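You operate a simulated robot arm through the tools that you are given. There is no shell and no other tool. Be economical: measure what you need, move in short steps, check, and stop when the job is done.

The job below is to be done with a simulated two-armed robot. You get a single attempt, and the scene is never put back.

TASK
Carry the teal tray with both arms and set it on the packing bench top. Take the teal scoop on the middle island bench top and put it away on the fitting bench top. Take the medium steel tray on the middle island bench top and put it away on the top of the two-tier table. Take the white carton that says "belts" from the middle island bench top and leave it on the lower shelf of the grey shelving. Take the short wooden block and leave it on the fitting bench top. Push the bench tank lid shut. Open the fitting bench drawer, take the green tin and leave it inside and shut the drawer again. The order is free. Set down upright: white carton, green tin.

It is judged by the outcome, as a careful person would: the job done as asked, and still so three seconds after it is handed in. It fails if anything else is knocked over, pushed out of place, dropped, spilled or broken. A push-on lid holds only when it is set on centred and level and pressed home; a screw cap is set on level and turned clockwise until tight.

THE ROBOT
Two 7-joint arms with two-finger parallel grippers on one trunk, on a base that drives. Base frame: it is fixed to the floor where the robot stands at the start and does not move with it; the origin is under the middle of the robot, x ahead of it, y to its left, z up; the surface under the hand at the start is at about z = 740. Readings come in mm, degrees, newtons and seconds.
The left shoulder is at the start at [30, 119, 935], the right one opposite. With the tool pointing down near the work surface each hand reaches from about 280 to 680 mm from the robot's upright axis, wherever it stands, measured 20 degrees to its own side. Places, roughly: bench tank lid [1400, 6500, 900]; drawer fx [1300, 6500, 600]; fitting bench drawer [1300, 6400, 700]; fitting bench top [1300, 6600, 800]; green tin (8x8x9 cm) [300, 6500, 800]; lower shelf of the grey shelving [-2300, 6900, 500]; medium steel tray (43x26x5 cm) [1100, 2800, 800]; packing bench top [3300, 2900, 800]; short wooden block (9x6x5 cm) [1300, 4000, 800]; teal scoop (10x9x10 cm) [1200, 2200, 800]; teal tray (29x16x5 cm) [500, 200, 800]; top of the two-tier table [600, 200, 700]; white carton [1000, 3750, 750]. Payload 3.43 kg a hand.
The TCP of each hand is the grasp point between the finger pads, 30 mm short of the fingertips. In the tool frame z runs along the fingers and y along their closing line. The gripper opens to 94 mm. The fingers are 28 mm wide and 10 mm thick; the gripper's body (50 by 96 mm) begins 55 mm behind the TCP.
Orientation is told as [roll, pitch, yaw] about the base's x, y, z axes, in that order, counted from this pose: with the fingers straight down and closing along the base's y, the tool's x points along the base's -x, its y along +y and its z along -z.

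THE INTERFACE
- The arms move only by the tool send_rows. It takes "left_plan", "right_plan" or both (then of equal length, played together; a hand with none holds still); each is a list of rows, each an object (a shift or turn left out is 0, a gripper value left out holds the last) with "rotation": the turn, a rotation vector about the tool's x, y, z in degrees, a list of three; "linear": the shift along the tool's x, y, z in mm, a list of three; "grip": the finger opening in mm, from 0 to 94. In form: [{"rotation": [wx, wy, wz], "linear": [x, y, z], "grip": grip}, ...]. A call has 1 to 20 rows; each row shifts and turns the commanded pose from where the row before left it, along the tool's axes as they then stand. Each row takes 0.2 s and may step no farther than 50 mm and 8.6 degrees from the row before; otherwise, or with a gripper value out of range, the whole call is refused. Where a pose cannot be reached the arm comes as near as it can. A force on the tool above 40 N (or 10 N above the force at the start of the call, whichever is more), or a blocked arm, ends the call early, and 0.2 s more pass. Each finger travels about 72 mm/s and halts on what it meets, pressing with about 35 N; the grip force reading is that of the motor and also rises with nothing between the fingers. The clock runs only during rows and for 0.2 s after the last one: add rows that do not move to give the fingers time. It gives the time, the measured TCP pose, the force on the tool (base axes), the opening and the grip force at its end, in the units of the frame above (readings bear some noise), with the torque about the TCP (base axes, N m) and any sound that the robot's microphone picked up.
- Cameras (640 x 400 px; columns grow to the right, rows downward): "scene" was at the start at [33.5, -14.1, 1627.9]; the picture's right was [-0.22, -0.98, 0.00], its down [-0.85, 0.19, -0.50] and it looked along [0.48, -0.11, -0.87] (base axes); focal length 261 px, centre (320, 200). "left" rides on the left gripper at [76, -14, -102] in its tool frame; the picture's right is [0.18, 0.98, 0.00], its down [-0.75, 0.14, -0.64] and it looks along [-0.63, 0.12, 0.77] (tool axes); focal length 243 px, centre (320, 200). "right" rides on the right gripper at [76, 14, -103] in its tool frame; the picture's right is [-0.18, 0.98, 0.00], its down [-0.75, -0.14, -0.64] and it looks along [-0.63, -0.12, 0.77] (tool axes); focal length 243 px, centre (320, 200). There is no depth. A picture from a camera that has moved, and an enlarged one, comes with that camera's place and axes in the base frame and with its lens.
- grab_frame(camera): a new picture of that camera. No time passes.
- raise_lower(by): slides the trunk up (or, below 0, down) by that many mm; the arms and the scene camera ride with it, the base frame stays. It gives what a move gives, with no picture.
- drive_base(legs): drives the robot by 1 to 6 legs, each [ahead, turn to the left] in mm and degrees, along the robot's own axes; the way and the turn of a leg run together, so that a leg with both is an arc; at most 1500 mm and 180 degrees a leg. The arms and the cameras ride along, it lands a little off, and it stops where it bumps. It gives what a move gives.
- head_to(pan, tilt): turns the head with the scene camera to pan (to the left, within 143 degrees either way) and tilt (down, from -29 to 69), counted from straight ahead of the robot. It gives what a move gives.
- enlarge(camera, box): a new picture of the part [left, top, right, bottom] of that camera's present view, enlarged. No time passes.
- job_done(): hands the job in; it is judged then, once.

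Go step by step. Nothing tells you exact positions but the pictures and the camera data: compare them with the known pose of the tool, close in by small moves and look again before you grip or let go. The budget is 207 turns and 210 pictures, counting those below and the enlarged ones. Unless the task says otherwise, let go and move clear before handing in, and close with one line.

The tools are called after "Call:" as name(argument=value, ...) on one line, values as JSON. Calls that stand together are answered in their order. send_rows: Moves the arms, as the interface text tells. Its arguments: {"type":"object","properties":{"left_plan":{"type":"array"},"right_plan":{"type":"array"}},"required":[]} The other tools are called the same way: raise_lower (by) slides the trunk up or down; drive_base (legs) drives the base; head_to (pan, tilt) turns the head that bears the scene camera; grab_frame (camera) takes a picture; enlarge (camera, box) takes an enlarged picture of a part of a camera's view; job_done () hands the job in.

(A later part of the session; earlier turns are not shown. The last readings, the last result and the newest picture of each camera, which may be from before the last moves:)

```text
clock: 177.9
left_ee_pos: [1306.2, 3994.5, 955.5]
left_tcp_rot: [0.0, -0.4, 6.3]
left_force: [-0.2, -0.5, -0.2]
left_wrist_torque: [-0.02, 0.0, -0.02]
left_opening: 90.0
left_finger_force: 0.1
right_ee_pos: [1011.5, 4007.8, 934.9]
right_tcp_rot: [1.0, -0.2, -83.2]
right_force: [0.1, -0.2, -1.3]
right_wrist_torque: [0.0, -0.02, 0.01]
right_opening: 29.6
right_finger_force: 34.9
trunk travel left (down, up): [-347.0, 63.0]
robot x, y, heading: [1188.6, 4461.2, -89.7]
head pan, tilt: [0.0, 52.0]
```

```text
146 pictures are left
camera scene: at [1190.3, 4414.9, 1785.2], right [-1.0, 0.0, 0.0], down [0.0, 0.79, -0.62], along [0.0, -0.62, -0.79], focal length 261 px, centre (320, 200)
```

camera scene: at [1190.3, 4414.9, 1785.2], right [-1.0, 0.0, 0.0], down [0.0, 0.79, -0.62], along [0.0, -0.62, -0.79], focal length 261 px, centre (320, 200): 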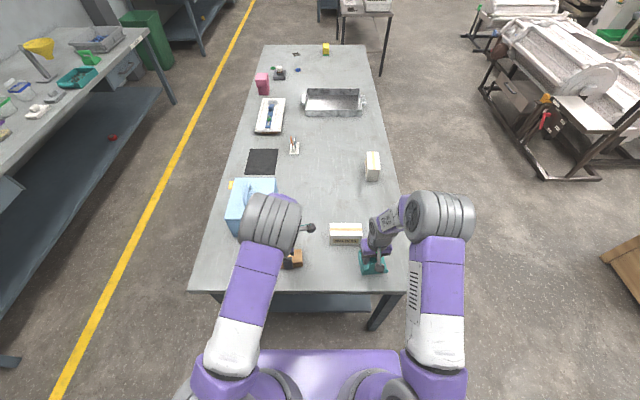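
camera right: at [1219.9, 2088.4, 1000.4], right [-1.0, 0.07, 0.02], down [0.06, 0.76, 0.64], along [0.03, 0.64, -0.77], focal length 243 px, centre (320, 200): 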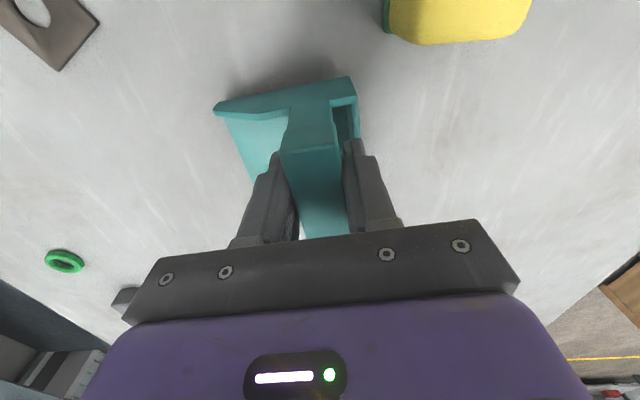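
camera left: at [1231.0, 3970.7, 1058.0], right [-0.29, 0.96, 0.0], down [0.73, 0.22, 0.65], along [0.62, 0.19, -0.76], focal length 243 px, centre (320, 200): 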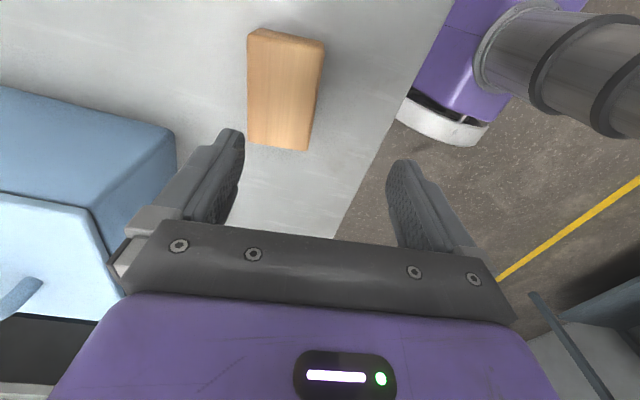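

Call:
send_rows(left_plan=[{"linear": [10, -34.5, 0]}, {"linear": [0, 0, 30]}, {"linear": [0, 0, 30]}, {"linear": [0, 0, 30]}, {"linear": [0, 0, 27]}, {}])

Call:
grab_frame(camera="left")

```text
clock: 179.3
left_ee_pos: [1298.2, 3958.3, 838.6]
left_tcp_rot: [0.0, -0.4, 6.4]
left_force: [-0.6, -0.4, 0.3]
left_wrist_torque: [-0.04, -0.01, 0.01]
left_opening: 89.9
left_finger_force: 0.1
right_ee_pos: [1010.4, 4007.6, 934.6]
right_tcp_rot: [0.8, -0.2, -83.1]
right_force: [0.1, 0.7, -0.2]
right_wrist_torque: [-0.01, 0.0, 0.03]
right_opening: 29.5
right_finger_force: 34.8
trunk travel left (down, up): [-347.0, 63.0]
robot x, y, heading: [1192.2, 4458.2, -89.9]
head pan, tilt: [0.0, 52.0]
```

```text
145 pictures are left
camera left: at [1224.8, 3934.7, 940.5], right [-0.29, 0.96, 0.0], down [0.73, 0.22, 0.65], along [0.62, 0.19, -0.76], focal length 243 px, centre (320, 200)
```

left: 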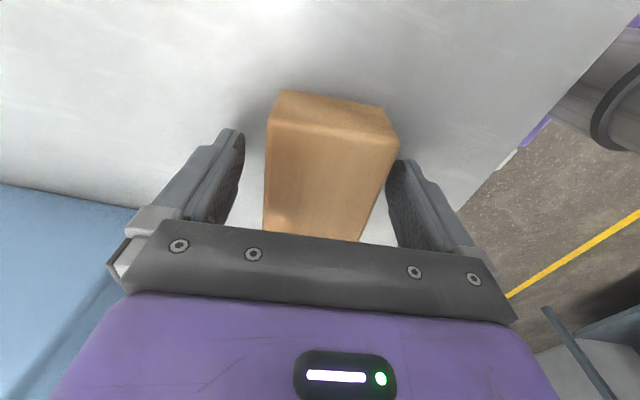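

Call:
send_rows(left_plan=[{"grip": 70}, {"grip": 50}, {"grip": 40}, {}, {}, {"linear": [0, 0, -30]}, {"linear": [0, 0, -40]}, {"linear": [0, 0, -40]}])

Call:
grab_frame(camera="left")

Call:
raise_lower(by=60)

```text
clock: 181.1
left_ee_pos: [1300.0, 3958.8, 947.9]
left_tcp_rot: [0.0, -0.4, 6.3]
left_force: [0.6, -0.9, -1.6]
left_wrist_torque: [0.01, 0.0, 0.0]
left_opening: 63.8
left_finger_force: 35.1
right_ee_pos: [1011.2, 4007.1, 935.0]
right_tcp_rot: [1.0, -0.2, -83.2]
right_force: [-0.1, 0.3, -1.3]
right_wrist_torque: [0.01, -0.05, -0.01]
right_opening: 29.8
right_finger_force: 35.3
trunk travel left (down, up): [-347.0, 63.0]
robot x, y, heading: [1189.0, 4455.7, -90.0]
head pan, tilt: [0.0, 52.0]
```

```text
144 pictures are left
camera left: at [1224.9, 3935.5, 1050.8], right [-0.29, 0.96, 0.0], down [0.73, 0.22, 0.65], along [0.62, 0.19, -0.76], focal length 243 px, centre (320, 200)
```

left: 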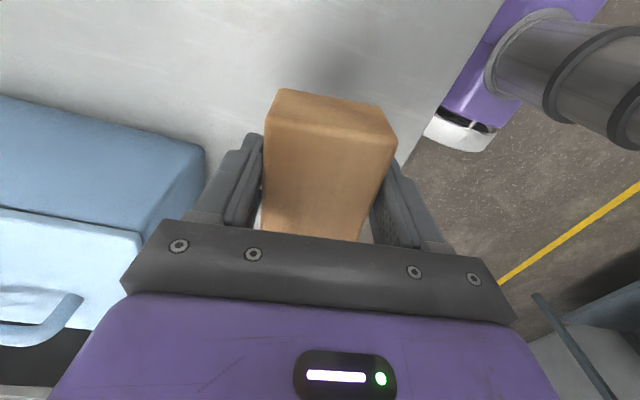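

```text
clock: 182.1
left_ee_pos: [1298.9, 3958.4, 1009.3]
left_tcp_rot: [0.0, -0.4, 6.4]
left_force: [-0.3, 0.3, -1.5]
left_wrist_torque: [0.01, 0.02, 0.02]
left_opening: 64.0
left_finger_force: 34.5
right_ee_pos: [1010.9, 4008.3, 994.4]
right_tcp_rot: [0.8, -0.3, -83.2]
right_force: [0.1, -1.0, -1.9]
right_wrist_torque: [0.0, -0.03, -0.02]
right_opening: 29.7
right_finger_force: 35.1
trunk travel left (down, up): [-407.0, 3.0]
robot x, y, heading: [1191.2, 4457.4, -89.6]
head pan, tilt: [0.0, 52.0]
```

Block held. I back off, turn round to the fitting bench and look at it.

Call:
drive_base(legs=[[-550, 0], [0, 180], [450, 0]])

Call:
head_to(pan=0, tilt=38)

Call:
grab_frame(camera="scene")

Call:
enlarge(camera="scene", box=[0, 100, 320, 300])

Call:
enlarge(camera="scene", box=[260, 100, 580, 300])

```text
clock: 194.9
left_ee_pos: [1073.7, 5959.7, 1008.2]
left_tcp_rot: [0.0, -0.4, -173.3]
left_force: [0.6, 0.2, -1.2]
left_wrist_torque: [-0.03, -0.04, 0.0]
left_opening: 63.9
left_finger_force: 34.2
right_ee_pos: [1361.6, 5912.6, 994.5]
right_tcp_rot: [0.8, -0.1, 97.0]
right_force: [0.3, 0.0, -0.8]
right_wrist_torque: [0.01, 0.0, 0.01]
right_opening: 29.6
right_finger_force: 34.8
trunk travel left (down, up): [-407.0, 3.0]
robot x, y, heading: [1183.7, 5458.4, 90.4]
head pan, tilt: [0.0, 52.0]
```

```text
clock: 195.7
left_ee_pos: [1071.8, 5959.2, 1008.7]
left_tcp_rot: [0.0, -0.4, -173.1]
left_force: [-1.1, -0.4, -1.7]
left_wrist_torque: [0.0, 0.02, 0.01]
left_opening: 64.0
left_finger_force: 34.6
right_ee_pos: [1360.8, 5910.3, 992.8]
right_tcp_rot: [0.9, -0.2, 97.1]
right_force: [-0.5, -0.1, -1.3]
right_wrist_torque: [0.05, -0.02, -0.01]
right_opening: 29.8
right_finger_force: 35.1
trunk travel left (down, up): [-407.0, 3.0]
robot x, y, heading: [1183.2, 5453.5, 90.5]
head pan, tilt: [0.0, 38.0]
```

```text
143 pictures are left
camera scene: at [1182.0, 5515.6, 1864.8], right [1.0, 0.01, 0.0], down [0.01, -0.62, -0.79], along [-0.01, 0.79, -0.62], focal length 261 px, centre (320, 200)
```

scene: 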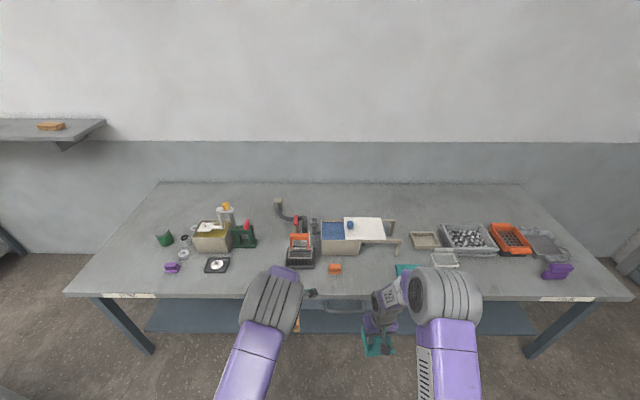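

```text
2.00 times, centred on (160, 200) of scene
camera zoom: at [1182.0, 5515.6, 1864.8], right [1.0, 0.01, 0.0], down [0.01, -0.62, -0.79], along [-0.01, 0.79, -0.62], focal length 522 px, centre (640, 200)
```

zoom: 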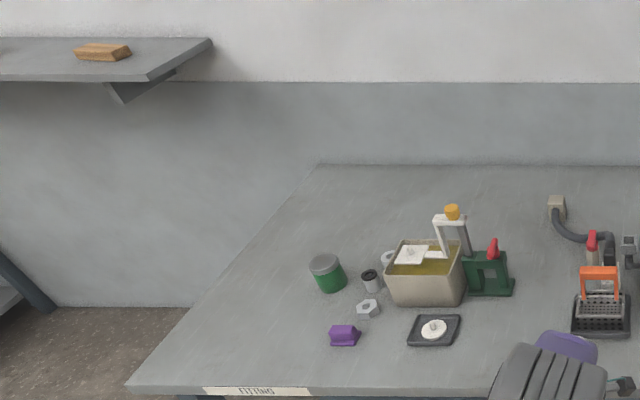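

```text
2.00 times, centred on (420, 200) of scene
camera zoom: at [1182.0, 5515.6, 1864.8], right [1.0, 0.01, 0.0], down [0.01, -0.62, -0.79], along [-0.01, 0.79, -0.62], focal length 522 px, centre (120, 200)
```

zoom: 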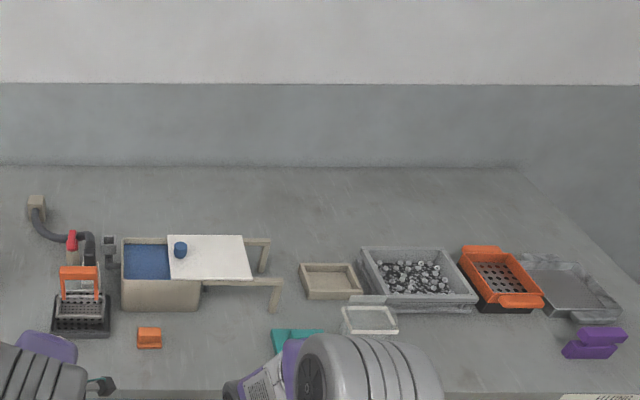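

The bench is laid out clearly: the tank's sliding lid stands open to +x with a blue knob; the tin is at the left. Free spots for block and scoop: front at x≈860 and x≈1400. I spread the left hand out and drive up.

Call:
send_rows(left_plan=[{"linear": [-44, 3, 0]}, {"linear": [-44, 3, 0]}, {"linear": [-44, 3, 0]}, {"linear": [-44, 3, 0]}, {"linear": [-44, 3, 0]}, {}])

Call:
drive_base(legs=[[350, 0]])

Call:
head_to(pan=0, tilt=58)

Call:
grab_frame(camera="scene")

Call:
grab_frame(camera="left")

Call:
grab_frame(camera="right")

```text
clock: 197.1
left_ee_pos: [857.6, 5919.0, 1008.9]
left_tcp_rot: [0.0, -0.4, -173.3]
left_force: [0.1, 0.6, -0.9]
left_wrist_torque: [-0.01, 0.0, 0.0]
left_opening: 63.9
left_finger_force: 35.0
right_ee_pos: [1362.2, 5911.8, 993.5]
right_tcp_rot: [0.9, -0.2, 97.1]
right_force: [-0.5, 0.4, -1.0]
right_wrist_torque: [-0.02, 0.01, -0.02]
right_opening: 29.7
right_finger_force: 34.6
trunk travel left (down, up): [-407.0, 3.0]
robot x, y, heading: [1182.3, 5459.1, 90.7]
head pan, tilt: [0.0, 38.0]
```

```text
clock: 199.4
left_ee_pos: [851.5, 6273.0, 1008.8]
left_tcp_rot: [0.0, -0.4, -173.2]
left_force: [1.7, 0.1, -1.6]
left_wrist_torque: [-0.01, -0.01, -0.01]
left_opening: 64.0
left_finger_force: 35.6
right_ee_pos: [1356.9, 6266.4, 991.9]
right_tcp_rot: [0.8, -0.2, 97.2]
right_force: [-0.3, 0.5, 0.2]
right_wrist_torque: [-0.04, -0.01, 0.0]
right_opening: 29.4
right_finger_force: 35.2
trunk travel left (down, up): [-407.0, 3.0]
robot x, y, heading: [1182.5, 5812.6, 90.6]
head pan, tilt: [0.0, 38.0]
```

```text
clock: 200.2
left_ee_pos: [853.1, 6273.5, 1008.7]
left_tcp_rot: [0.0, -0.5, -173.1]
left_force: [0.4, 0.6, -2.2]
left_wrist_torque: [-0.02, 0.01, -0.02]
left_opening: 63.8
left_finger_force: 34.2
right_ee_pos: [1357.4, 6266.7, 994.5]
right_tcp_rot: [0.8, -0.1, 97.1]
right_force: [-0.2, -0.3, -1.2]
right_wrist_torque: [-0.05, 0.01, 0.01]
right_opening: 29.7
right_finger_force: 35.0
trunk travel left (down, up): [-407.0, 3.0]
robot x, y, heading: [1181.2, 5813.3, 90.7]
head pan, tilt: [0.0, 58.0]
```

```text
140 pictures are left
camera scene: at [1178.5, 5852.4, 1837.6], right [1.0, 0.01, 0.0], down [0.01, -0.85, -0.53], along [-0.01, 0.53, -0.85], focal length 261 px, centre (320, 200)
```

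scene: 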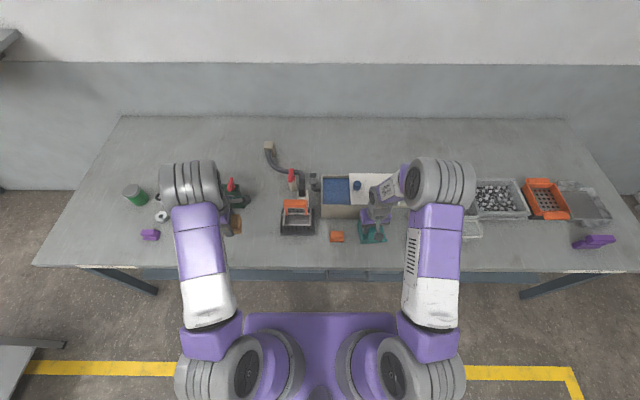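

```text
139 pictures are left
camera left: at [927.5, 6294.9, 1110.7], right [0.3, -0.95, 0.0], down [-0.73, -0.23, 0.65], along [-0.62, -0.19, -0.76], focal length 243 px, centre (320, 200)
```

left: 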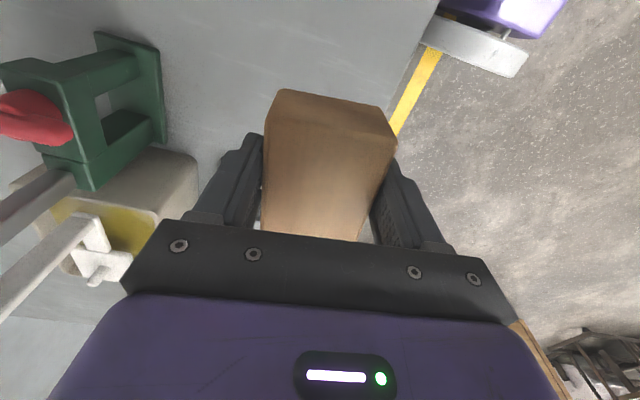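

```text
138 pictures are left
camera right: at [1354.2, 6189.3, 1095.8], right [-1.0, 0.06, 0.02], down [0.06, 0.76, 0.64], along [0.03, 0.64, -0.77], focal length 243 px, centre (320, 200)
```

right: 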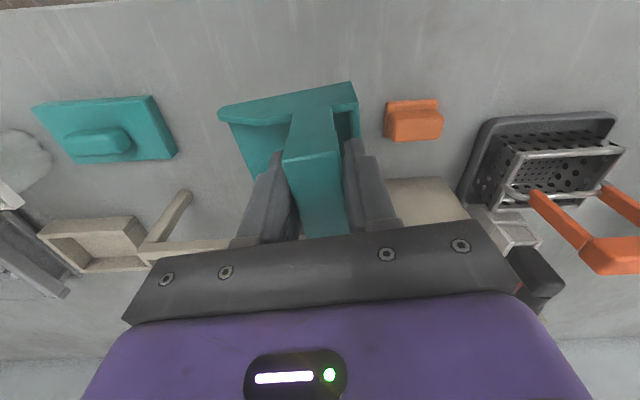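

Both landing spots are clear. Lowering both objects.

Call:
send_rows(left_plan=[{"linear": [0, 0, 45]}, {"linear": [0, 0, 45]}, {"linear": [0, 0, 45]}, {"linear": [0, 0, 24]}, {"linear": [0, 0, 5]}, {"linear": [0, 0, 3]}, {}], right_plan=[{"linear": [0, 0, 26]}, {"linear": [0, 0, 26]}, {"linear": [0, 0, 26]}, {"linear": [0, 0, 19]}, {"linear": [0, 0, 5]}, {"linear": [0, 0, 3]}, {}])

Call:
grab_frame(camera="left")

Call:
grab_frame(camera="right")

```text
clock: 201.8
left_ee_pos: [851.0, 6272.3, 841.4]
left_tcp_rot: [0.0, -0.3, -173.2]
left_force: [0.9, -0.2, -0.7]
left_wrist_torque: [0.01, -0.01, -0.02]
left_opening: 63.8
left_finger_force: 35.4
right_ee_pos: [1354.4, 6267.1, 889.1]
right_tcp_rot: [0.9, -0.2, 97.2]
right_force: [0.1, 0.0, -1.1]
right_wrist_torque: [0.0, -0.02, 0.03]
right_opening: 29.9
right_finger_force: 34.7
trunk travel left (down, up): [-407.0, 3.0]
robot x, y, heading: [1183.6, 5813.7, 90.6]
head pan, tilt: [0.0, 58.0]
```

```text
137 pictures are left
camera left: at [926.2, 6294.6, 943.2], right [0.3, -0.95, 0.0], down [-0.73, -0.23, 0.65], along [-0.62, -0.19, -0.76], focal length 243 px, centre (320, 200)
```

left: 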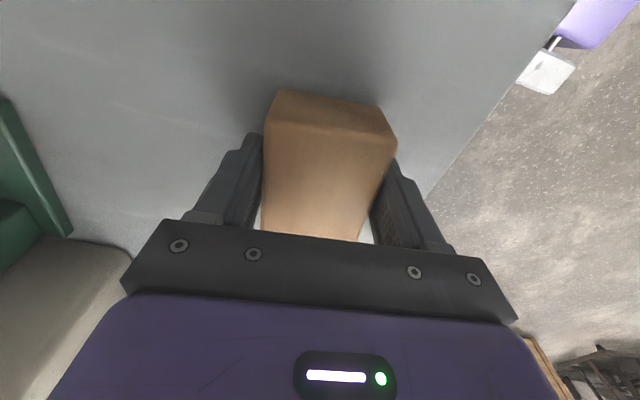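

```text
136 pictures are left
camera right: at [1352.4, 6189.6, 991.0], right [-1.0, 0.06, 0.02], down [0.06, 0.76, 0.64], along [0.03, 0.64, -0.77], focal length 243 px, centre (320, 200)
```

right: 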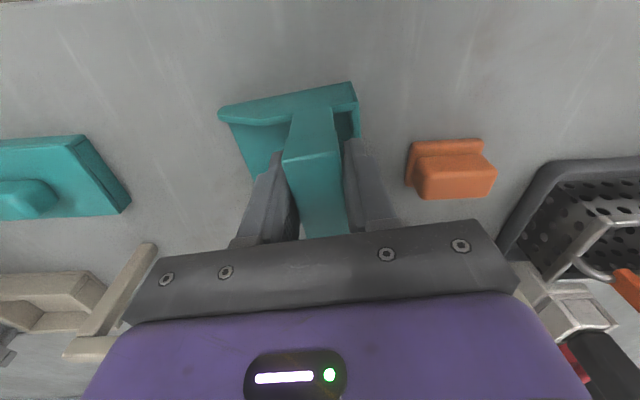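

Call:
send_rows(left_plan=[{"linear": [0, 0, 1.5]}, {"linear": [0, 0, 1.5]}, {"linear": [0, 0, 1]}, {}], right_plan=[{"linear": [0, 0, 1.5]}, {"linear": [0, 0, 1.5]}, {"linear": [0, 0, 1]}, {}])

```text
clock: 202.8
left_ee_pos: [850.5, 6271.5, 838.5]
left_tcp_rot: [0.0, -0.4, -173.2]
left_force: [0.9, 1.4, 0.9]
left_wrist_torque: [-0.05, 0.05, 0.0]
left_opening: 63.6
left_finger_force: 35.0
right_ee_pos: [1353.4, 6266.7, 887.5]
right_tcp_rot: [0.8, -0.4, 97.1]
right_force: [-3.4, -3.4, 22.0]
right_wrist_torque: [0.15, -0.14, -0.02]
right_opening: 29.8
right_finger_force: 34.9
trunk travel left (down, up): [-407.0, 3.0]
robot x, y, heading: [1179.4, 5812.5, 90.9]
head pan, tilt: [0.0, 58.0]
```

Call:
send_rows(left_plan=[{"linear": [0, 0, 1]}, {}, {"grip": 72}, {"grip": 85}, {}, {"linear": [0, 0, -40]}, {"linear": [0, 0, -40]}, {"linear": [0, 0, -40]}], right_plan=[{"linear": [0, 0, -0.7]}, {}, {"grip": 45}, {"grip": 60}, {}, {"linear": [0, 0, -30]}, {"linear": [0, 0, -40]}, {"linear": [0, 0, -30]}])

Call:
grab_frame(camera="left")

Call:
grab_frame(camera="right")

```text
clock: 204.6
left_ee_pos: [850.7, 6271.6, 959.7]
left_tcp_rot: [0.0, -0.4, -173.2]
left_force: [-0.4, 0.1, -0.6]
left_wrist_torque: [-0.02, -0.01, 0.03]
left_opening: 85.0
left_finger_force: 0.0
right_ee_pos: [1357.0, 6265.4, 986.4]
right_tcp_rot: [0.9, -0.3, 97.2]
right_force: [-0.1, -0.5, 0.1]
right_wrist_torque: [0.02, 0.03, -0.03]
right_opening: 60.2
right_finger_force: 0.1
trunk travel left (down, up): [-407.0, 3.0]
robot x, y, heading: [1179.3, 5812.1, 90.7]
head pan, tilt: [0.0, 58.0]
```

```text
135 pictures are left
camera left: at [925.2, 6294.7, 1060.3], right [0.3, -0.95, 0.0], down [-0.73, -0.23, 0.65], along [-0.62, -0.19, -0.76], focal length 243 px, centre (320, 200)
```

left: 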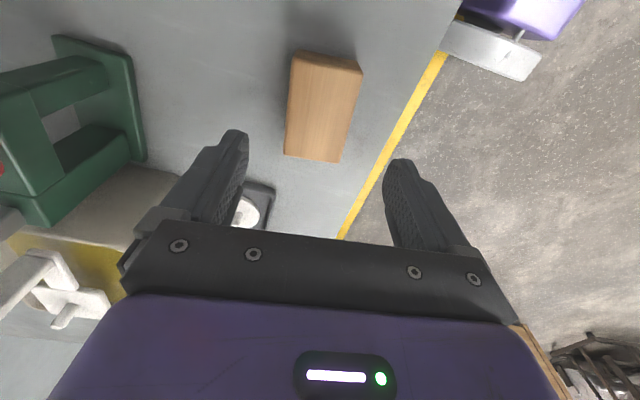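

```text
134 pictures are left
camera right: at [1353.9, 6188.6, 1088.2], right [-1.0, 0.06, 0.02], down [0.06, 0.76, 0.64], along [0.03, 0.64, -0.77], focal length 243 px, centre (320, 200)
```

right: 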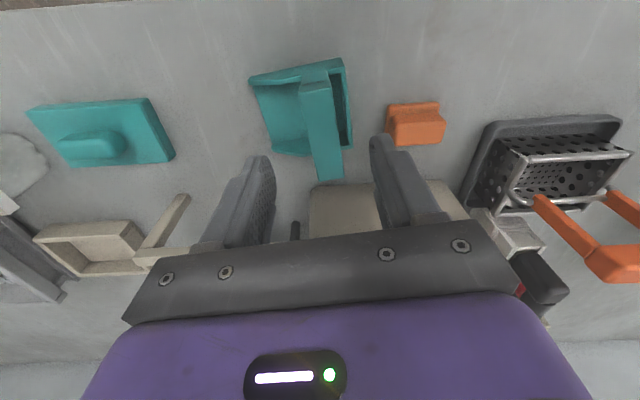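

Block and scoop stand well. Next the tank lid: a closer look at it.

Call:
enlarge(camera="scene", box=[280, 140, 440, 240])

```text
4.00 times, centred on (360, 190) of scene
camera zoom: at [1179.1, 5851.0, 1837.6], right [1.0, 0.01, 0.0], down [0.01, -0.85, -0.53], along [-0.01, 0.53, -0.85], focal length 1044 px, centre (160, 240)
```

zoom: 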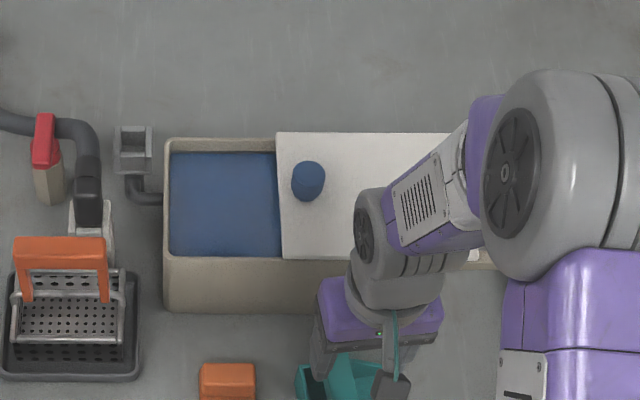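

The knob is at (1326, 6500), lid must go about 115 mm toward −x. I close the right gripper, pitch it forward 43° and bring it above, to the right of the knob.

Call:
send_rows(right_plan=[{"rotation": [0, 0, 7], "grip": 30}, {"rotation": [0, -8.6, 0], "grip": 0}, {"rotation": [0, -8.6, 0]}, {"rotation": [0, -8.6, 0]}, {"rotation": [0, -8.6, 0]}, {"rotation": [0, -8.6, 0]}, {"linear": [-32, -3.6, 26]}, {"linear": [-32, -3.6, 26]}, {"linear": [-32, -3.6, 26]}, {"linear": [-32, -3.6, 26]}, {"linear": [-32, -3.6, 26]}, {}])

Call:
grab_frame(camera="right")

Call:
enlarge(camera="scene", box=[280, 140, 440, 240])

```text
clock: 207.2
left_ee_pos: [849.6, 6273.6, 957.6]
left_tcp_rot: [0.1, -0.3, -173.2]
left_force: [-0.3, -0.7, 0.1]
left_wrist_torque: [0.02, -0.04, 0.01]
left_opening: 84.9
left_finger_force: 0.1
right_ee_pos: [1376.4, 6473.3, 998.2]
right_tcp_rot: [1.3, -43.1, 89.3]
right_force: [-0.4, 0.2, -0.5]
right_wrist_torque: [-0.03, 0.01, 0.0]
right_opening: 0.0
right_finger_force: 33.3
trunk travel left (down, up): [-407.0, 3.0]
robot x, y, heading: [1180.1, 5809.5, 90.7]
head pan, tilt: [0.0, 58.0]
```

```text
132 pictures are left
camera right: at [1363.9, 6347.5, 1020.2], right [-0.98, 0.13, 0.14], down [0.16, 0.11, 0.98], along [0.11, 0.98, -0.13], focal length 243 px, centre (320, 200)
```

right: 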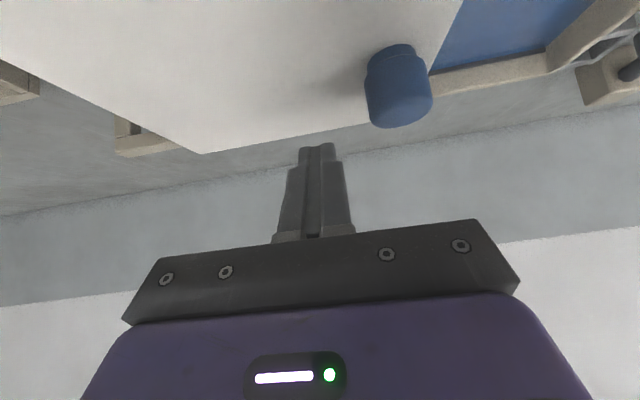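

```text
4.00 times, centred on (360, 190) of scene
camera zoom: at [1178.4, 5851.8, 1837.6], right [1.0, 0.01, 0.0], down [0.01, -0.85, -0.53], along [-0.01, 0.53, -0.85], focal length 1044 px, centre (160, 240)
```

zoom: 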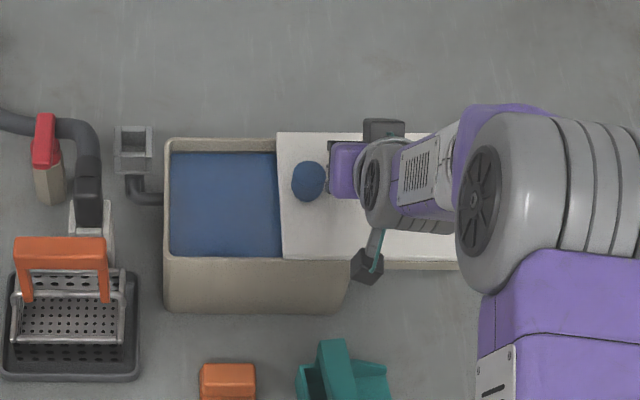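

The knob spans z 910–956. I lower beside it and push toward −x in small steps.

Call:
send_rows(right_plan=[{"linear": [14, 0, 18.5]}, {"linear": [14, 0, 18.5]}, {"linear": [0, 15, 0]}, {"linear": [0, 10, 0]}, {"linear": [0, 10, 0]}, {"linear": [0, 10, 0]}, {"linear": [0, 10, 0]}, {"linear": [0, 10, 0]}, {"linear": [0, 10, 0]}, {}])

Call:
enlarge(camera="scene", box=[280, 140, 440, 240])

```text
clock: 209.4
left_ee_pos: [849.2, 6270.7, 959.0]
left_tcp_rot: [-0.1, -0.3, -173.1]
left_force: [-0.5, 0.7, 0.2]
left_wrist_torque: [0.03, 0.01, 0.02]
left_opening: 84.7
left_finger_force: 0.0
right_ee_pos: [1298.8, 6478.0, 962.6]
right_tcp_rot: [1.4, -43.9, 89.2]
right_force: [-1.1, -6.2, 35.7]
right_wrist_torque: [0.23, 0.02, -0.01]
right_opening: 0.0
right_finger_force: 33.0
trunk travel left (down, up): [-407.0, 3.0]
robot x, y, heading: [1180.7, 5814.8, 90.6]
head pan, tilt: [0.0, 58.0]
```

```text
4.00 times, centred on (360, 190) of scene
camera zoom: at [1177.7, 5846.5, 1837.8], right [1.0, 0.01, 0.0], down [0.01, -0.85, -0.53], along [-0.01, 0.53, -0.85], focal length 1044 px, centre (160, 240)
```

zoom: 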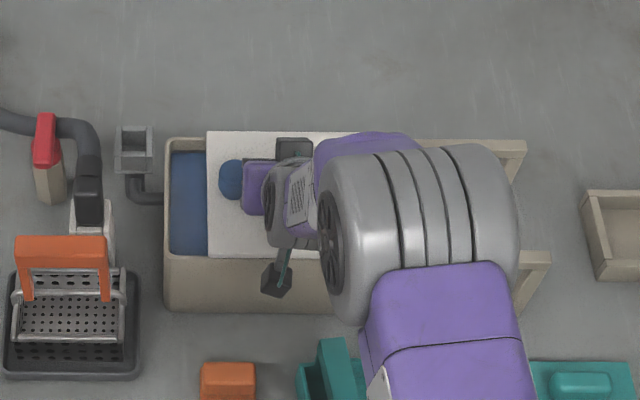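

Lid slides. The tip presses on it (36 N), so I raise 14 mm and push on.

Call:
send_rows(right_plan=[{"linear": [-9.5, 0, -10.2]}, {"linear": [0, 10, 0]}, {"linear": [0, 10, 0]}, {"linear": [0, 8, 0]}, {}])

Call:
enlarge(camera="scene", box=[280, 140, 440, 240])

```text
clock: 210.6
left_ee_pos: [849.1, 6273.0, 956.9]
left_tcp_rot: [0.0, -0.5, -173.2]
left_force: [-0.6, 0.6, -0.4]
left_wrist_torque: [0.03, 0.03, 0.0]
left_opening: 85.0
left_finger_force: 0.2
right_ee_pos: [1271.1, 6475.7, 968.6]
right_tcp_rot: [1.1, -43.1, 89.3]
right_force: [0.1, -1.2, 0.0]
right_wrist_torque: [0.01, -0.01, 0.02]
right_opening: 0.0
right_finger_force: 32.8
trunk travel left (down, up): [-407.0, 3.0]
robot x, y, heading: [1178.0, 5814.5, 90.3]
head pan, tilt: [0.0, 58.0]
```

```text
4.00 times, centred on (360, 190) of scene
camera zoom: at [1178.8, 5852.3, 1837.5], right [1.0, 0.01, 0.0], down [0.01, -0.85, -0.53], along [-0.01, 0.53, -0.85], focal length 1044 px, centre (160, 240)
```

zoom: 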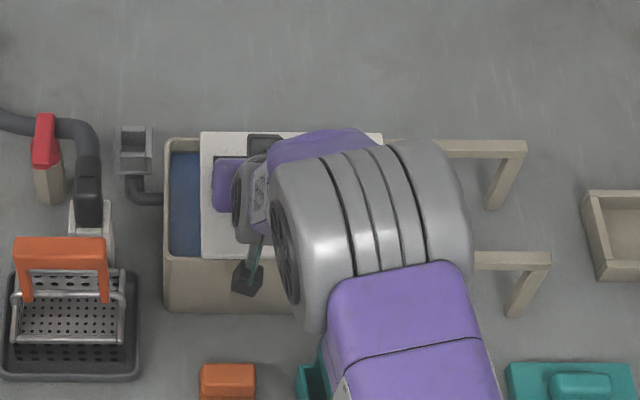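

Call:
grab_frame(camera="right")

```text
128 pictures are left
camera right: at [1258.2, 6350.7, 990.9], right [-0.98, 0.13, 0.14], down [0.16, 0.11, 0.98], along [0.11, 0.98, -0.13], focal length 243 px, centre (320, 200)
```

right: 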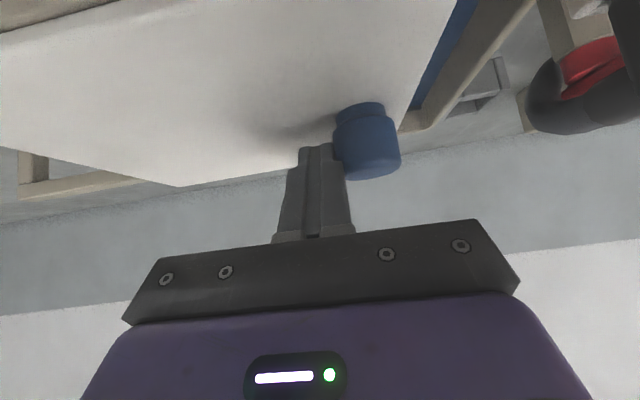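

Fingers are properly beside the knob. I keep pushing until it stops.

Call:
send_rows(right_plan=[{"linear": [0, 8, 0]}, {"linear": [0, 8, 0]}, {"linear": [0, 8, 0]}, {"linear": [0, 6, 0]}, {}])

Call:
enlarge(camera="scene", box=[280, 140, 440, 240])

```text
clock: 211.8
left_ee_pos: [851.0, 6272.6, 957.9]
left_tcp_rot: [0.0, -0.4, -173.3]
left_force: [-0.2, 0.1, 0.0]
left_wrist_torque: [0.01, 0.01, 0.01]
left_opening: 85.2
left_finger_force: 0.1
right_ee_pos: [1239.6, 6476.7, 969.5]
right_tcp_rot: [1.3, -43.1, 89.3]
right_force: [0.4, -1.6, 0.5]
right_wrist_torque: [-0.04, 0.0, 0.02]
right_opening: 0.2
right_finger_force: 32.9
trunk travel left (down, up): [-407.0, 3.0]
robot x, y, heading: [1177.3, 5810.9, 90.6]
head pan, tilt: [0.0, 58.0]
```

```text
4.00 times, centred on (360, 190) of scene
camera zoom: at [1178.7, 5852.4, 1837.5], right [1.0, 0.01, 0.0], down [0.01, -0.85, -0.53], along [-0.01, 0.53, -0.85], focal length 1044 px, centre (160, 240)
```

zoom: 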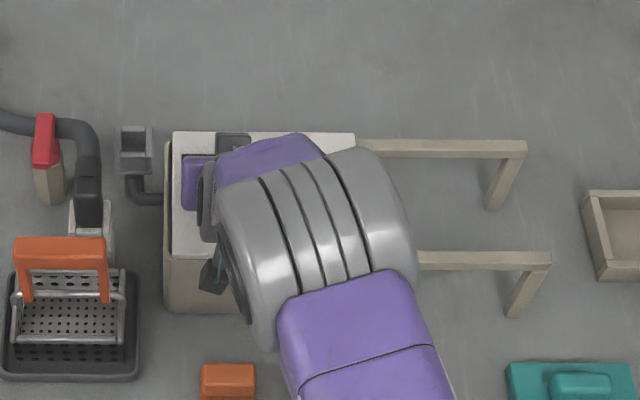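

Call:
send_rows(right_plan=[{"linear": [0, 4, 0]}, {"linear": [0, 4, 0]}, {"linear": [0, 4, 0]}, {"linear": [0, 4, 0]}, {"linear": [0, 4, 0]}, {}])

Call:
enlarge(camera="scene", box=[280, 140, 440, 240])

```text
clock: 213.2
left_ee_pos: [853.5, 6273.0, 960.5]
left_tcp_rot: [-0.1, -0.5, -173.0]
left_force: [-0.2, 0.1, 0.8]
left_wrist_torque: [-0.03, -0.01, 0.02]
left_opening: 85.1
left_finger_force: 0.1
right_ee_pos: [1231.2, 6477.3, 970.8]
right_tcp_rot: [0.9, -43.2, 89.1]
right_force: [34.6, -4.1, 8.2]
right_wrist_torque: [-0.02, -0.53, 0.01]
right_opening: 0.2
right_finger_force: 32.7
trunk travel left (down, up): [-407.0, 3.0]
robot x, y, heading: [1182.3, 5813.2, 90.4]
head pan, tilt: [0.0, 58.0]
```

```text
4.00 times, centred on (360, 190) of scene
camera zoom: at [1184.8, 5850.8, 1837.6], right [1.0, 0.01, 0.0], down [0.01, -0.85, -0.53], along [-0.01, 0.53, -0.85], focal length 1044 px, centre (160, 240)
```

zoom: 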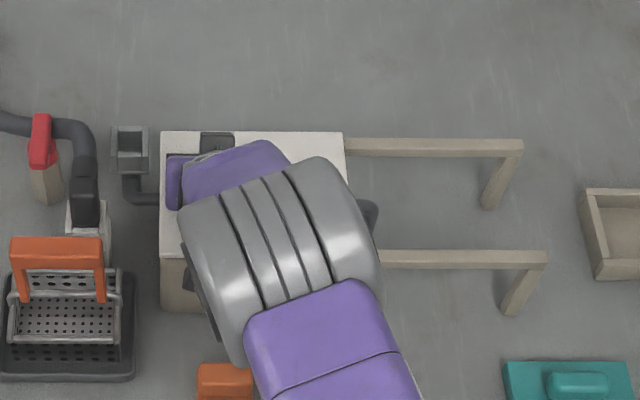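

The lid is shut against its stop (35 N). I back the hand off, retract and then look at the drawer.

Call:
send_rows(right_plan=[{"linear": [0, -10, 0]}, {"linear": [-24, -15, -26]}, {"linear": [-24, 0, -26]}, {"linear": [20, -20, -18]}, {"linear": [31, -25, -28]}, {"linear": [31, -25, -28]}, {"linear": [31, -25, -28]}, {"linear": [31, 0, -28]}, {"linear": [25, 0, -22]}, {"rotation": [0, 8.6, 0]}, {"rotation": [0, 8.6, 0]}, {"rotation": [0, 8.6, 0]}, {"rotation": [0, 8.6, 0]}, {"rotation": [0, 8.6, 0]}])

Call:
drive_base(legs=[[-330, 0]])

Call:
head_to(pan=0, tilt=45)

Call:
grab_frame(camera="scene")

Call:
enlarge(camera="scene", box=[240, 150, 460, 287])

```text
clock: 216.2
left_ee_pos: [849.9, 6274.7, 957.2]
left_tcp_rot: [-0.1, -0.4, -173.2]
left_force: [0.2, -0.1, -0.7]
left_wrist_torque: [-0.01, 0.01, 0.01]
left_opening: 84.9
left_finger_force: 0.1
right_ee_pos: [1342.1, 6250.1, 1033.9]
right_tcp_rot: [0.8, 0.0, 90.2]
right_force: [0.6, 0.1, -0.8]
right_wrist_torque: [0.01, 0.02, -0.02]
right_opening: 0.0
right_finger_force: 32.7
trunk travel left (down, up): [-407.0, 3.0]
robot x, y, heading: [1179.0, 5811.3, 90.7]
head pan, tilt: [0.0, 58.0]
```

```text
clock: 218.4
left_ee_pos: [853.1, 5943.7, 957.9]
left_tcp_rot: [-0.1, -0.4, -173.2]
left_force: [-0.1, 0.9, 0.6]
left_wrist_torque: [-0.01, 0.01, -0.01]
left_opening: 85.0
left_finger_force: 0.1
right_ee_pos: [1346.7, 5918.9, 1035.3]
right_tcp_rot: [0.9, -0.1, 90.2]
right_force: [-0.3, -0.3, 0.1]
right_wrist_torque: [-0.01, 0.02, 0.03]
right_opening: 0.1
right_finger_force: 33.4
trunk travel left (down, up): [-407.0, 3.0]
robot x, y, heading: [1182.0, 5483.5, 90.8]
head pan, tilt: [0.0, 58.0]
```

```text
clock: 219.2
left_ee_pos: [853.6, 5943.3, 957.7]
left_tcp_rot: [-0.1, -0.4, -173.1]
left_force: [0.0, -0.3, -0.5]
left_wrist_torque: [0.02, -0.03, -0.01]
left_opening: 85.0
left_finger_force: 0.0
right_ee_pos: [1344.8, 5919.7, 1034.2]
right_tcp_rot: [0.9, -0.2, 90.2]
right_force: [0.5, -1.3, 0.9]
right_wrist_torque: [-0.05, 0.0, 0.02]
right_opening: 0.0
right_finger_force: 33.5
trunk travel left (down, up): [-407.0, 3.0]
robot x, y, heading: [1187.8, 5479.8, 90.5]
head pan, tilt: [0.0, 45.0]
```

```text
125 pictures are left
camera scene: at [1181.8, 5535.2, 1854.6], right [1.0, 0.01, 0.0], down [0.01, -0.71, -0.71], along [-0.01, 0.71, -0.71], focal length 261 px, centre (320, 200)
```

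scene: 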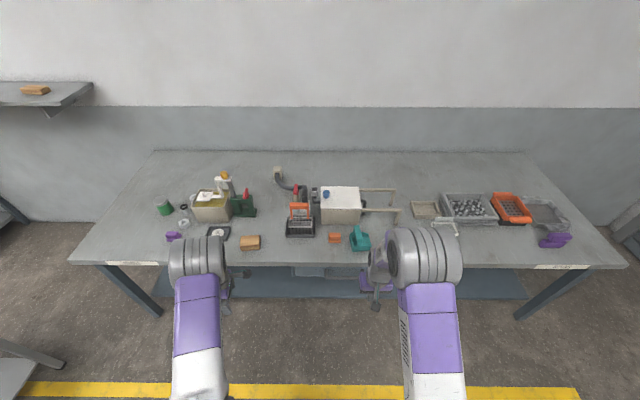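

```text
2.91 times, centred on (350, 218) of scene
camera zoom: at [1181.8, 5535.2, 1854.6], right [1.0, 0.01, 0.0], down [0.01, -0.71, -0.71], along [-0.01, 0.71, -0.71], focal length 759 px, centre (233, 146)
```

zoom: 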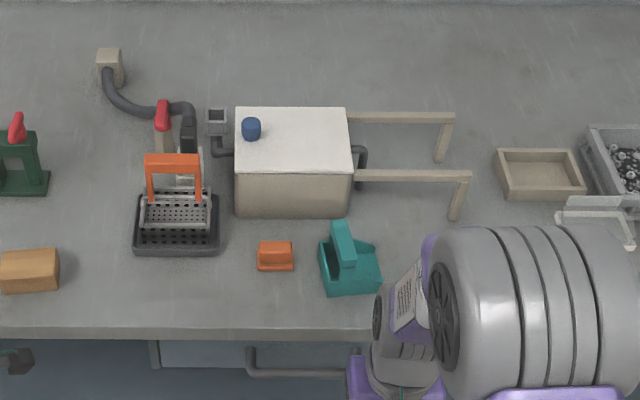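

Lid shut, scoop and block in place. I lower the trunk to see and reach the drawer.

Call:
raise_lower(by=-300)

Call:
head_to(pan=5, tilt=45)

Call:
enlarge(camera="scene", box=[240, 100, 480, 250])

```text
clock: 222.2
left_ee_pos: [853.5, 5943.7, 657.8]
left_tcp_rot: [0.0, -0.4, -173.2]
left_force: [-0.2, 0.5, 1.0]
left_wrist_torque: [-0.03, -0.01, 0.0]
left_opening: 84.9
left_finger_force: 0.0
right_ee_pos: [1346.5, 5918.8, 735.2]
right_tcp_rot: [0.9, -0.1, 90.2]
right_force: [0.7, 0.1, -0.2]
right_wrist_torque: [-0.01, 0.0, 0.03]
right_opening: 0.1
right_finger_force: 33.6
trunk travel left (down, up): [-107.0, 303.0]
robot x, y, heading: [1181.8, 5482.7, 90.8]
head pan, tilt: [0.0, 45.0]
```

```text
clock: 222.8
left_ee_pos: [853.1, 5944.8, 659.0]
left_tcp_rot: [-0.1, -0.3, -173.2]
left_force: [-0.1, 0.5, -0.3]
left_wrist_torque: [0.0, 0.0, 0.02]
left_opening: 85.1
left_finger_force: 0.0
right_ee_pos: [1345.5, 5919.0, 735.4]
right_tcp_rot: [0.9, -0.1, 90.2]
right_force: [-0.1, 0.3, 0.0]
right_wrist_torque: [-0.02, 0.01, -0.02]
right_opening: 0.0
right_finger_force: 33.3
trunk travel left (down, up): [-107.0, 303.0]
robot x, y, heading: [1184.7, 5484.7, 90.6]
head pan, tilt: [5.0, 45.0]
```

```text
2.67 times, centred on (360, 175) of scene
camera zoom: at [1174.8, 5534.7, 1554.7], right [1.0, 0.1, 0.0], down [0.07, -0.7, -0.71], along [-0.07, 0.7, -0.71], focal length 696 px, centre (213, 267)
```

zoom: 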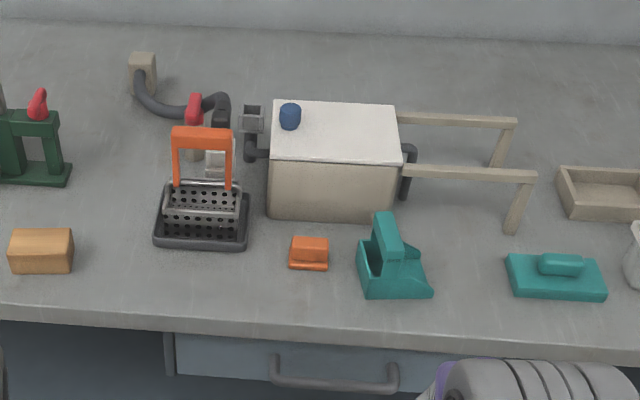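

I turn the right hand so its fingers point forward and close vertically, ready for the drawer's bow handle, then look with its camera.

Call:
send_rows(right_plan=[{"rotation": [0, 0, -8.5], "grip": 30}, {"rotation": [0, 0, -8.5], "grip": 60}, {"rotation": [0, 0, -8.5]}, {"rotation": [0, 0, -8.5]}, {"rotation": [0, 0, -8.5]}, {"rotation": [0, 0, -8.5]}, {"rotation": [0, 0, -8.5]}, {"rotation": [0, 0, -8.5]}, {"rotation": [0, 0, -8.5]}, {"rotation": [0, 0, -8.5]}, {"rotation": [0, 0, -5]}, {"rotation": [8.5, 0, 0]}, {"rotation": [8.5, 0, 0]}, {"rotation": [8.5, 0, 0]}, {"rotation": [8.5, 0, 0]}, {"rotation": [8.5, 0, 0]}, {"rotation": [8.5, 0, 0]}, {"rotation": [8.5, 0, 0]}, {"rotation": [8.5, 0, 0]}, {"rotation": [8.5, 0, 0]}])

Call:
grab_frame(camera="right")

Call:
grab_frame(camera="scene")

```text
clock: 227.0
left_ee_pos: [853.4, 5944.0, 657.1]
left_tcp_rot: [0.0, -0.4, -173.1]
left_force: [1.0, -0.1, -0.5]
left_wrist_torque: [-0.01, 0.01, -0.01]
left_opening: 85.0
left_finger_force: 0.0
right_ee_pos: [1346.1, 5917.8, 734.8]
right_tcp_rot: [-76.7, -0.9, -179.9]
right_force: [0.0, -0.2, -0.5]
right_wrist_torque: [0.04, -0.01, -0.04]
right_opening: 60.0
right_finger_force: 0.1
trunk travel left (down, up): [-107.0, 303.0]
robot x, y, heading: [1184.2, 5484.4, 90.7]
head pan, tilt: [5.0, 45.0]
```

```text
122 pictures are left
camera right: at [1423.3, 5816.5, 742.3], right [-0.2, -0.23, -0.95], down [-0.75, -0.59, 0.3], along [-0.63, 0.77, -0.05], focal length 243 px, centre (320, 200)
```

right: 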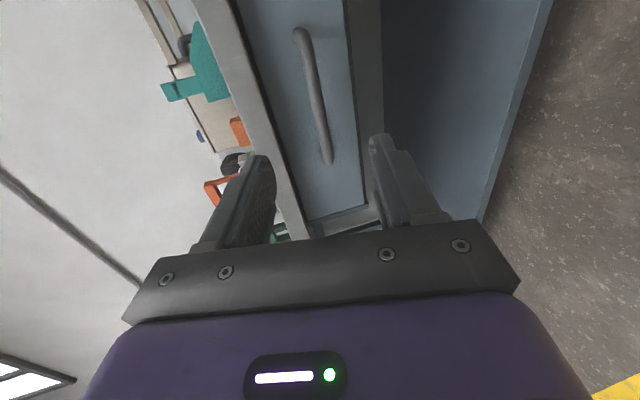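

```text
121 pictures are left
camera scene: at [1174.8, 5534.9, 1554.6], right [1.0, 0.1, 0.0], down [0.07, -0.7, -0.71], along [-0.07, 0.7, -0.71], focal length 261 px, centre (320, 200)
```

scene: 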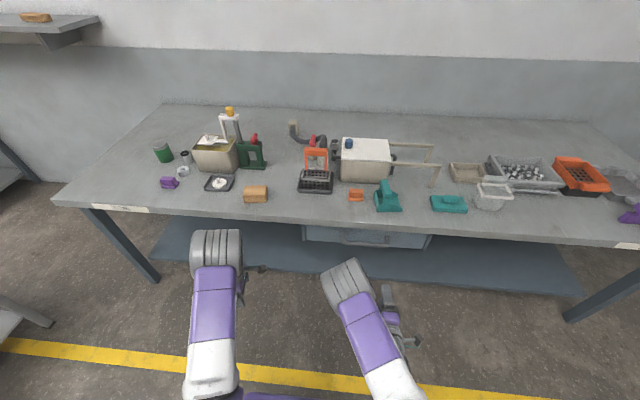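

Handle found: x 1215–1385, y≈6157, z≈690. I approach to just short of it.

Call:
send_rows(right_plan=[{"linear": [-9.2, 0.4, 37.5]}, {"linear": [-9.2, 0.4, 37.5]}, {"linear": [-9.2, 0.4, 37.5]}, {"linear": [-9.2, 0.4, 37.5]}, {"linear": [-9.2, 0.4, 30]}, {}])

Call:
grab_frame(camera="right")

```text
clock: 228.4
left_ee_pos: [854.1, 5944.2, 658.1]
left_tcp_rot: [0.1, -0.5, -173.3]
left_force: [-0.9, -1.5, 0.5]
left_wrist_torque: [0.01, 0.01, -0.01]
left_opening: 85.2
left_finger_force: 0.1
right_ee_pos: [1298.5, 6094.0, 691.7]
right_tcp_rot: [-76.6, -0.8, -179.8]
right_force: [0.3, -0.2, 0.9]
right_wrist_torque: [0.03, 0.03, 0.02]
right_opening: 60.1
right_finger_force: 0.0
trunk travel left (down, up): [-107.0, 303.0]
robot x, y, heading: [1180.4, 5485.5, 90.5]
head pan, tilt: [5.0, 45.0]
```

```text
120 pictures are left
camera right: at [1375.9, 5992.0, 700.5], right [-0.2, -0.23, -0.95], down [-0.75, -0.59, 0.3], along [-0.63, 0.77, -0.05], focal length 243 px, centre (320, 200)
```

right: 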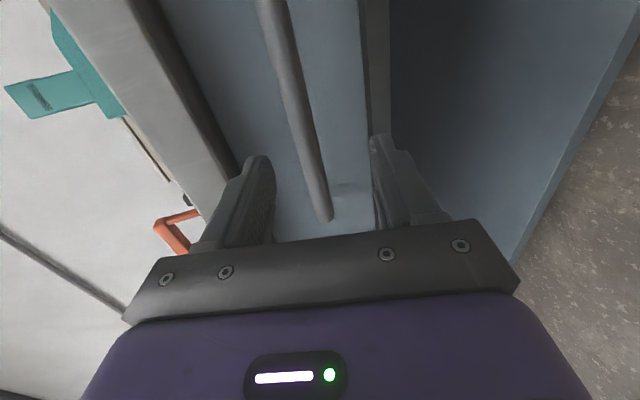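

Call:
send_rows(right_plan=[{"linear": [0, -3.1, 14.2]}, {"linear": [0, -3.1, 14.2]}, {"linear": [0, -3.1, 14.2]}, {"linear": [0, -3.1, 14.2]}, {}])

Call:
grab_frame(camera="right")

```text
clock: 229.6
left_ee_pos: [853.6, 5943.9, 657.2]
left_tcp_rot: [0.0, -0.5, -173.2]
left_force: [-1.4, -0.6, 0.3]
left_wrist_torque: [0.03, 0.0, 0.01]
left_opening: 85.0
left_finger_force: 0.1
right_ee_pos: [1299.5, 6152.0, 689.8]
right_tcp_rot: [-76.6, -0.8, -179.9]
right_force: [-0.3, 0.4, -0.5]
right_wrist_torque: [-0.01, -0.01, 0.05]
right_opening: 60.0
right_finger_force: 0.1
trunk travel left (down, up): [-107.0, 303.0]
robot x, y, heading: [1180.4, 5485.4, 90.6]
head pan, tilt: [5.0, 45.0]
```

```text
119 pictures are left
camera right: at [1376.1, 6051.1, 697.7], right [-0.2, -0.23, -0.95], down [-0.75, -0.59, 0.3], along [-0.63, 0.77, -0.05], focal length 243 px, centre (320, 200)
```

right: 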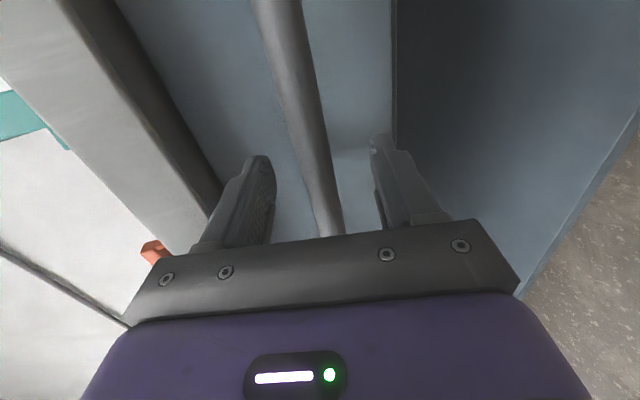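

Call:
send_rows(right_plan=[{"linear": [0, -1, 4]}, {"linear": [0, -1, 4]}, {"grip": 40}, {"grip": 20}, {"grip": 5}, {"grip": 0}, {}, {}])

Call:
grab_frame(camera="right")

```text
clock: 231.4
left_ee_pos: [854.8, 5944.5, 657.2]
left_tcp_rot: [0.0, -0.4, -173.3]
left_force: [1.8, 0.0, -0.1]
left_wrist_torque: [-0.01, -0.03, -0.02]
left_opening: 85.1
left_finger_force: 0.1
right_ee_pos: [1298.7, 6159.5, 689.7]
right_tcp_rot: [-76.4, -0.7, -179.8]
right_force: [-0.8, -5.1, -8.4]
right_wrist_torque: [-0.05, -1.11, 0.47]
right_opening: 22.0
right_finger_force: 45.1
trunk travel left (down, up): [-107.0, 303.0]
robot x, y, heading: [1181.9, 5480.5, 90.6]
head pan, tilt: [5.0, 45.0]
```

```text
118 pictures are left
camera right: at [1376.0, 6058.3, 697.2], right [-0.2, -0.23, -0.95], down [-0.75, -0.59, 0.3], along [-0.63, 0.77, -0.06], focal length 243 px, centre (320, 200)
```

right: 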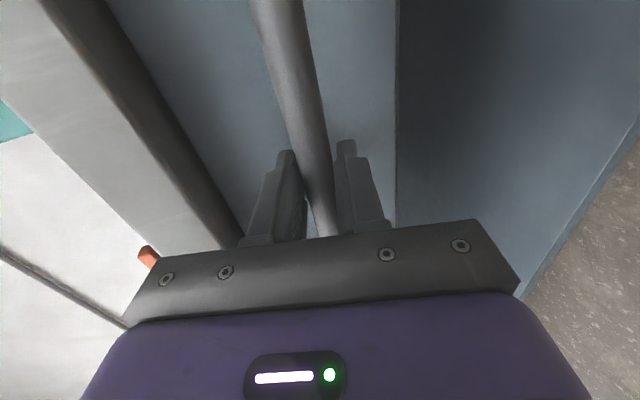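

The bar is gripped (22 mm). I pull straight out.

Call:
send_rows(right_plan=[{"linear": [0, 2.3, -9.7]}, {"linear": [0, 4.6, -19.4]}, {"linear": [0, 4.6, -19.4]}, {"linear": [0, 4.6, -19.4]}, {"linear": [0, 4.6, -19.4]}, {}])

Call:
grab_frame(camera="scene")

```text
clock: 232.8
left_ee_pos: [853.6, 5944.7, 657.4]
left_tcp_rot: [0.0, -0.4, -173.2]
left_force: [-0.5, 1.2, 0.5]
left_wrist_torque: [0.01, 0.01, -0.02]
left_opening: 85.2
left_finger_force: 0.0
right_ee_pos: [1299.0, 6071.7, 689.2]
right_tcp_rot: [-76.3, -1.0, -179.9]
right_force: [-0.5, -0.9, -23.0]
right_wrist_torque: [-0.11, -1.05, 0.24]
right_opening: 22.1
right_finger_force: 44.8
trunk travel left (down, up): [-107.0, 303.0]
robot x, y, heading: [1183.7, 5486.0, 90.6]
head pan, tilt: [5.0, 45.0]
```

```text
117 pictures are left
camera scene: at [1175.0, 5536.9, 1554.5], right [1.0, 0.1, 0.0], down [0.07, -0.7, -0.71], along [-0.07, 0.7, -0.71], focal length 261 px, centre (320, 200)
```

scene: 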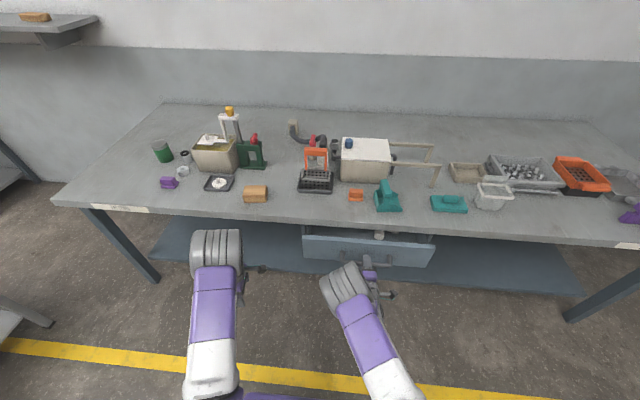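

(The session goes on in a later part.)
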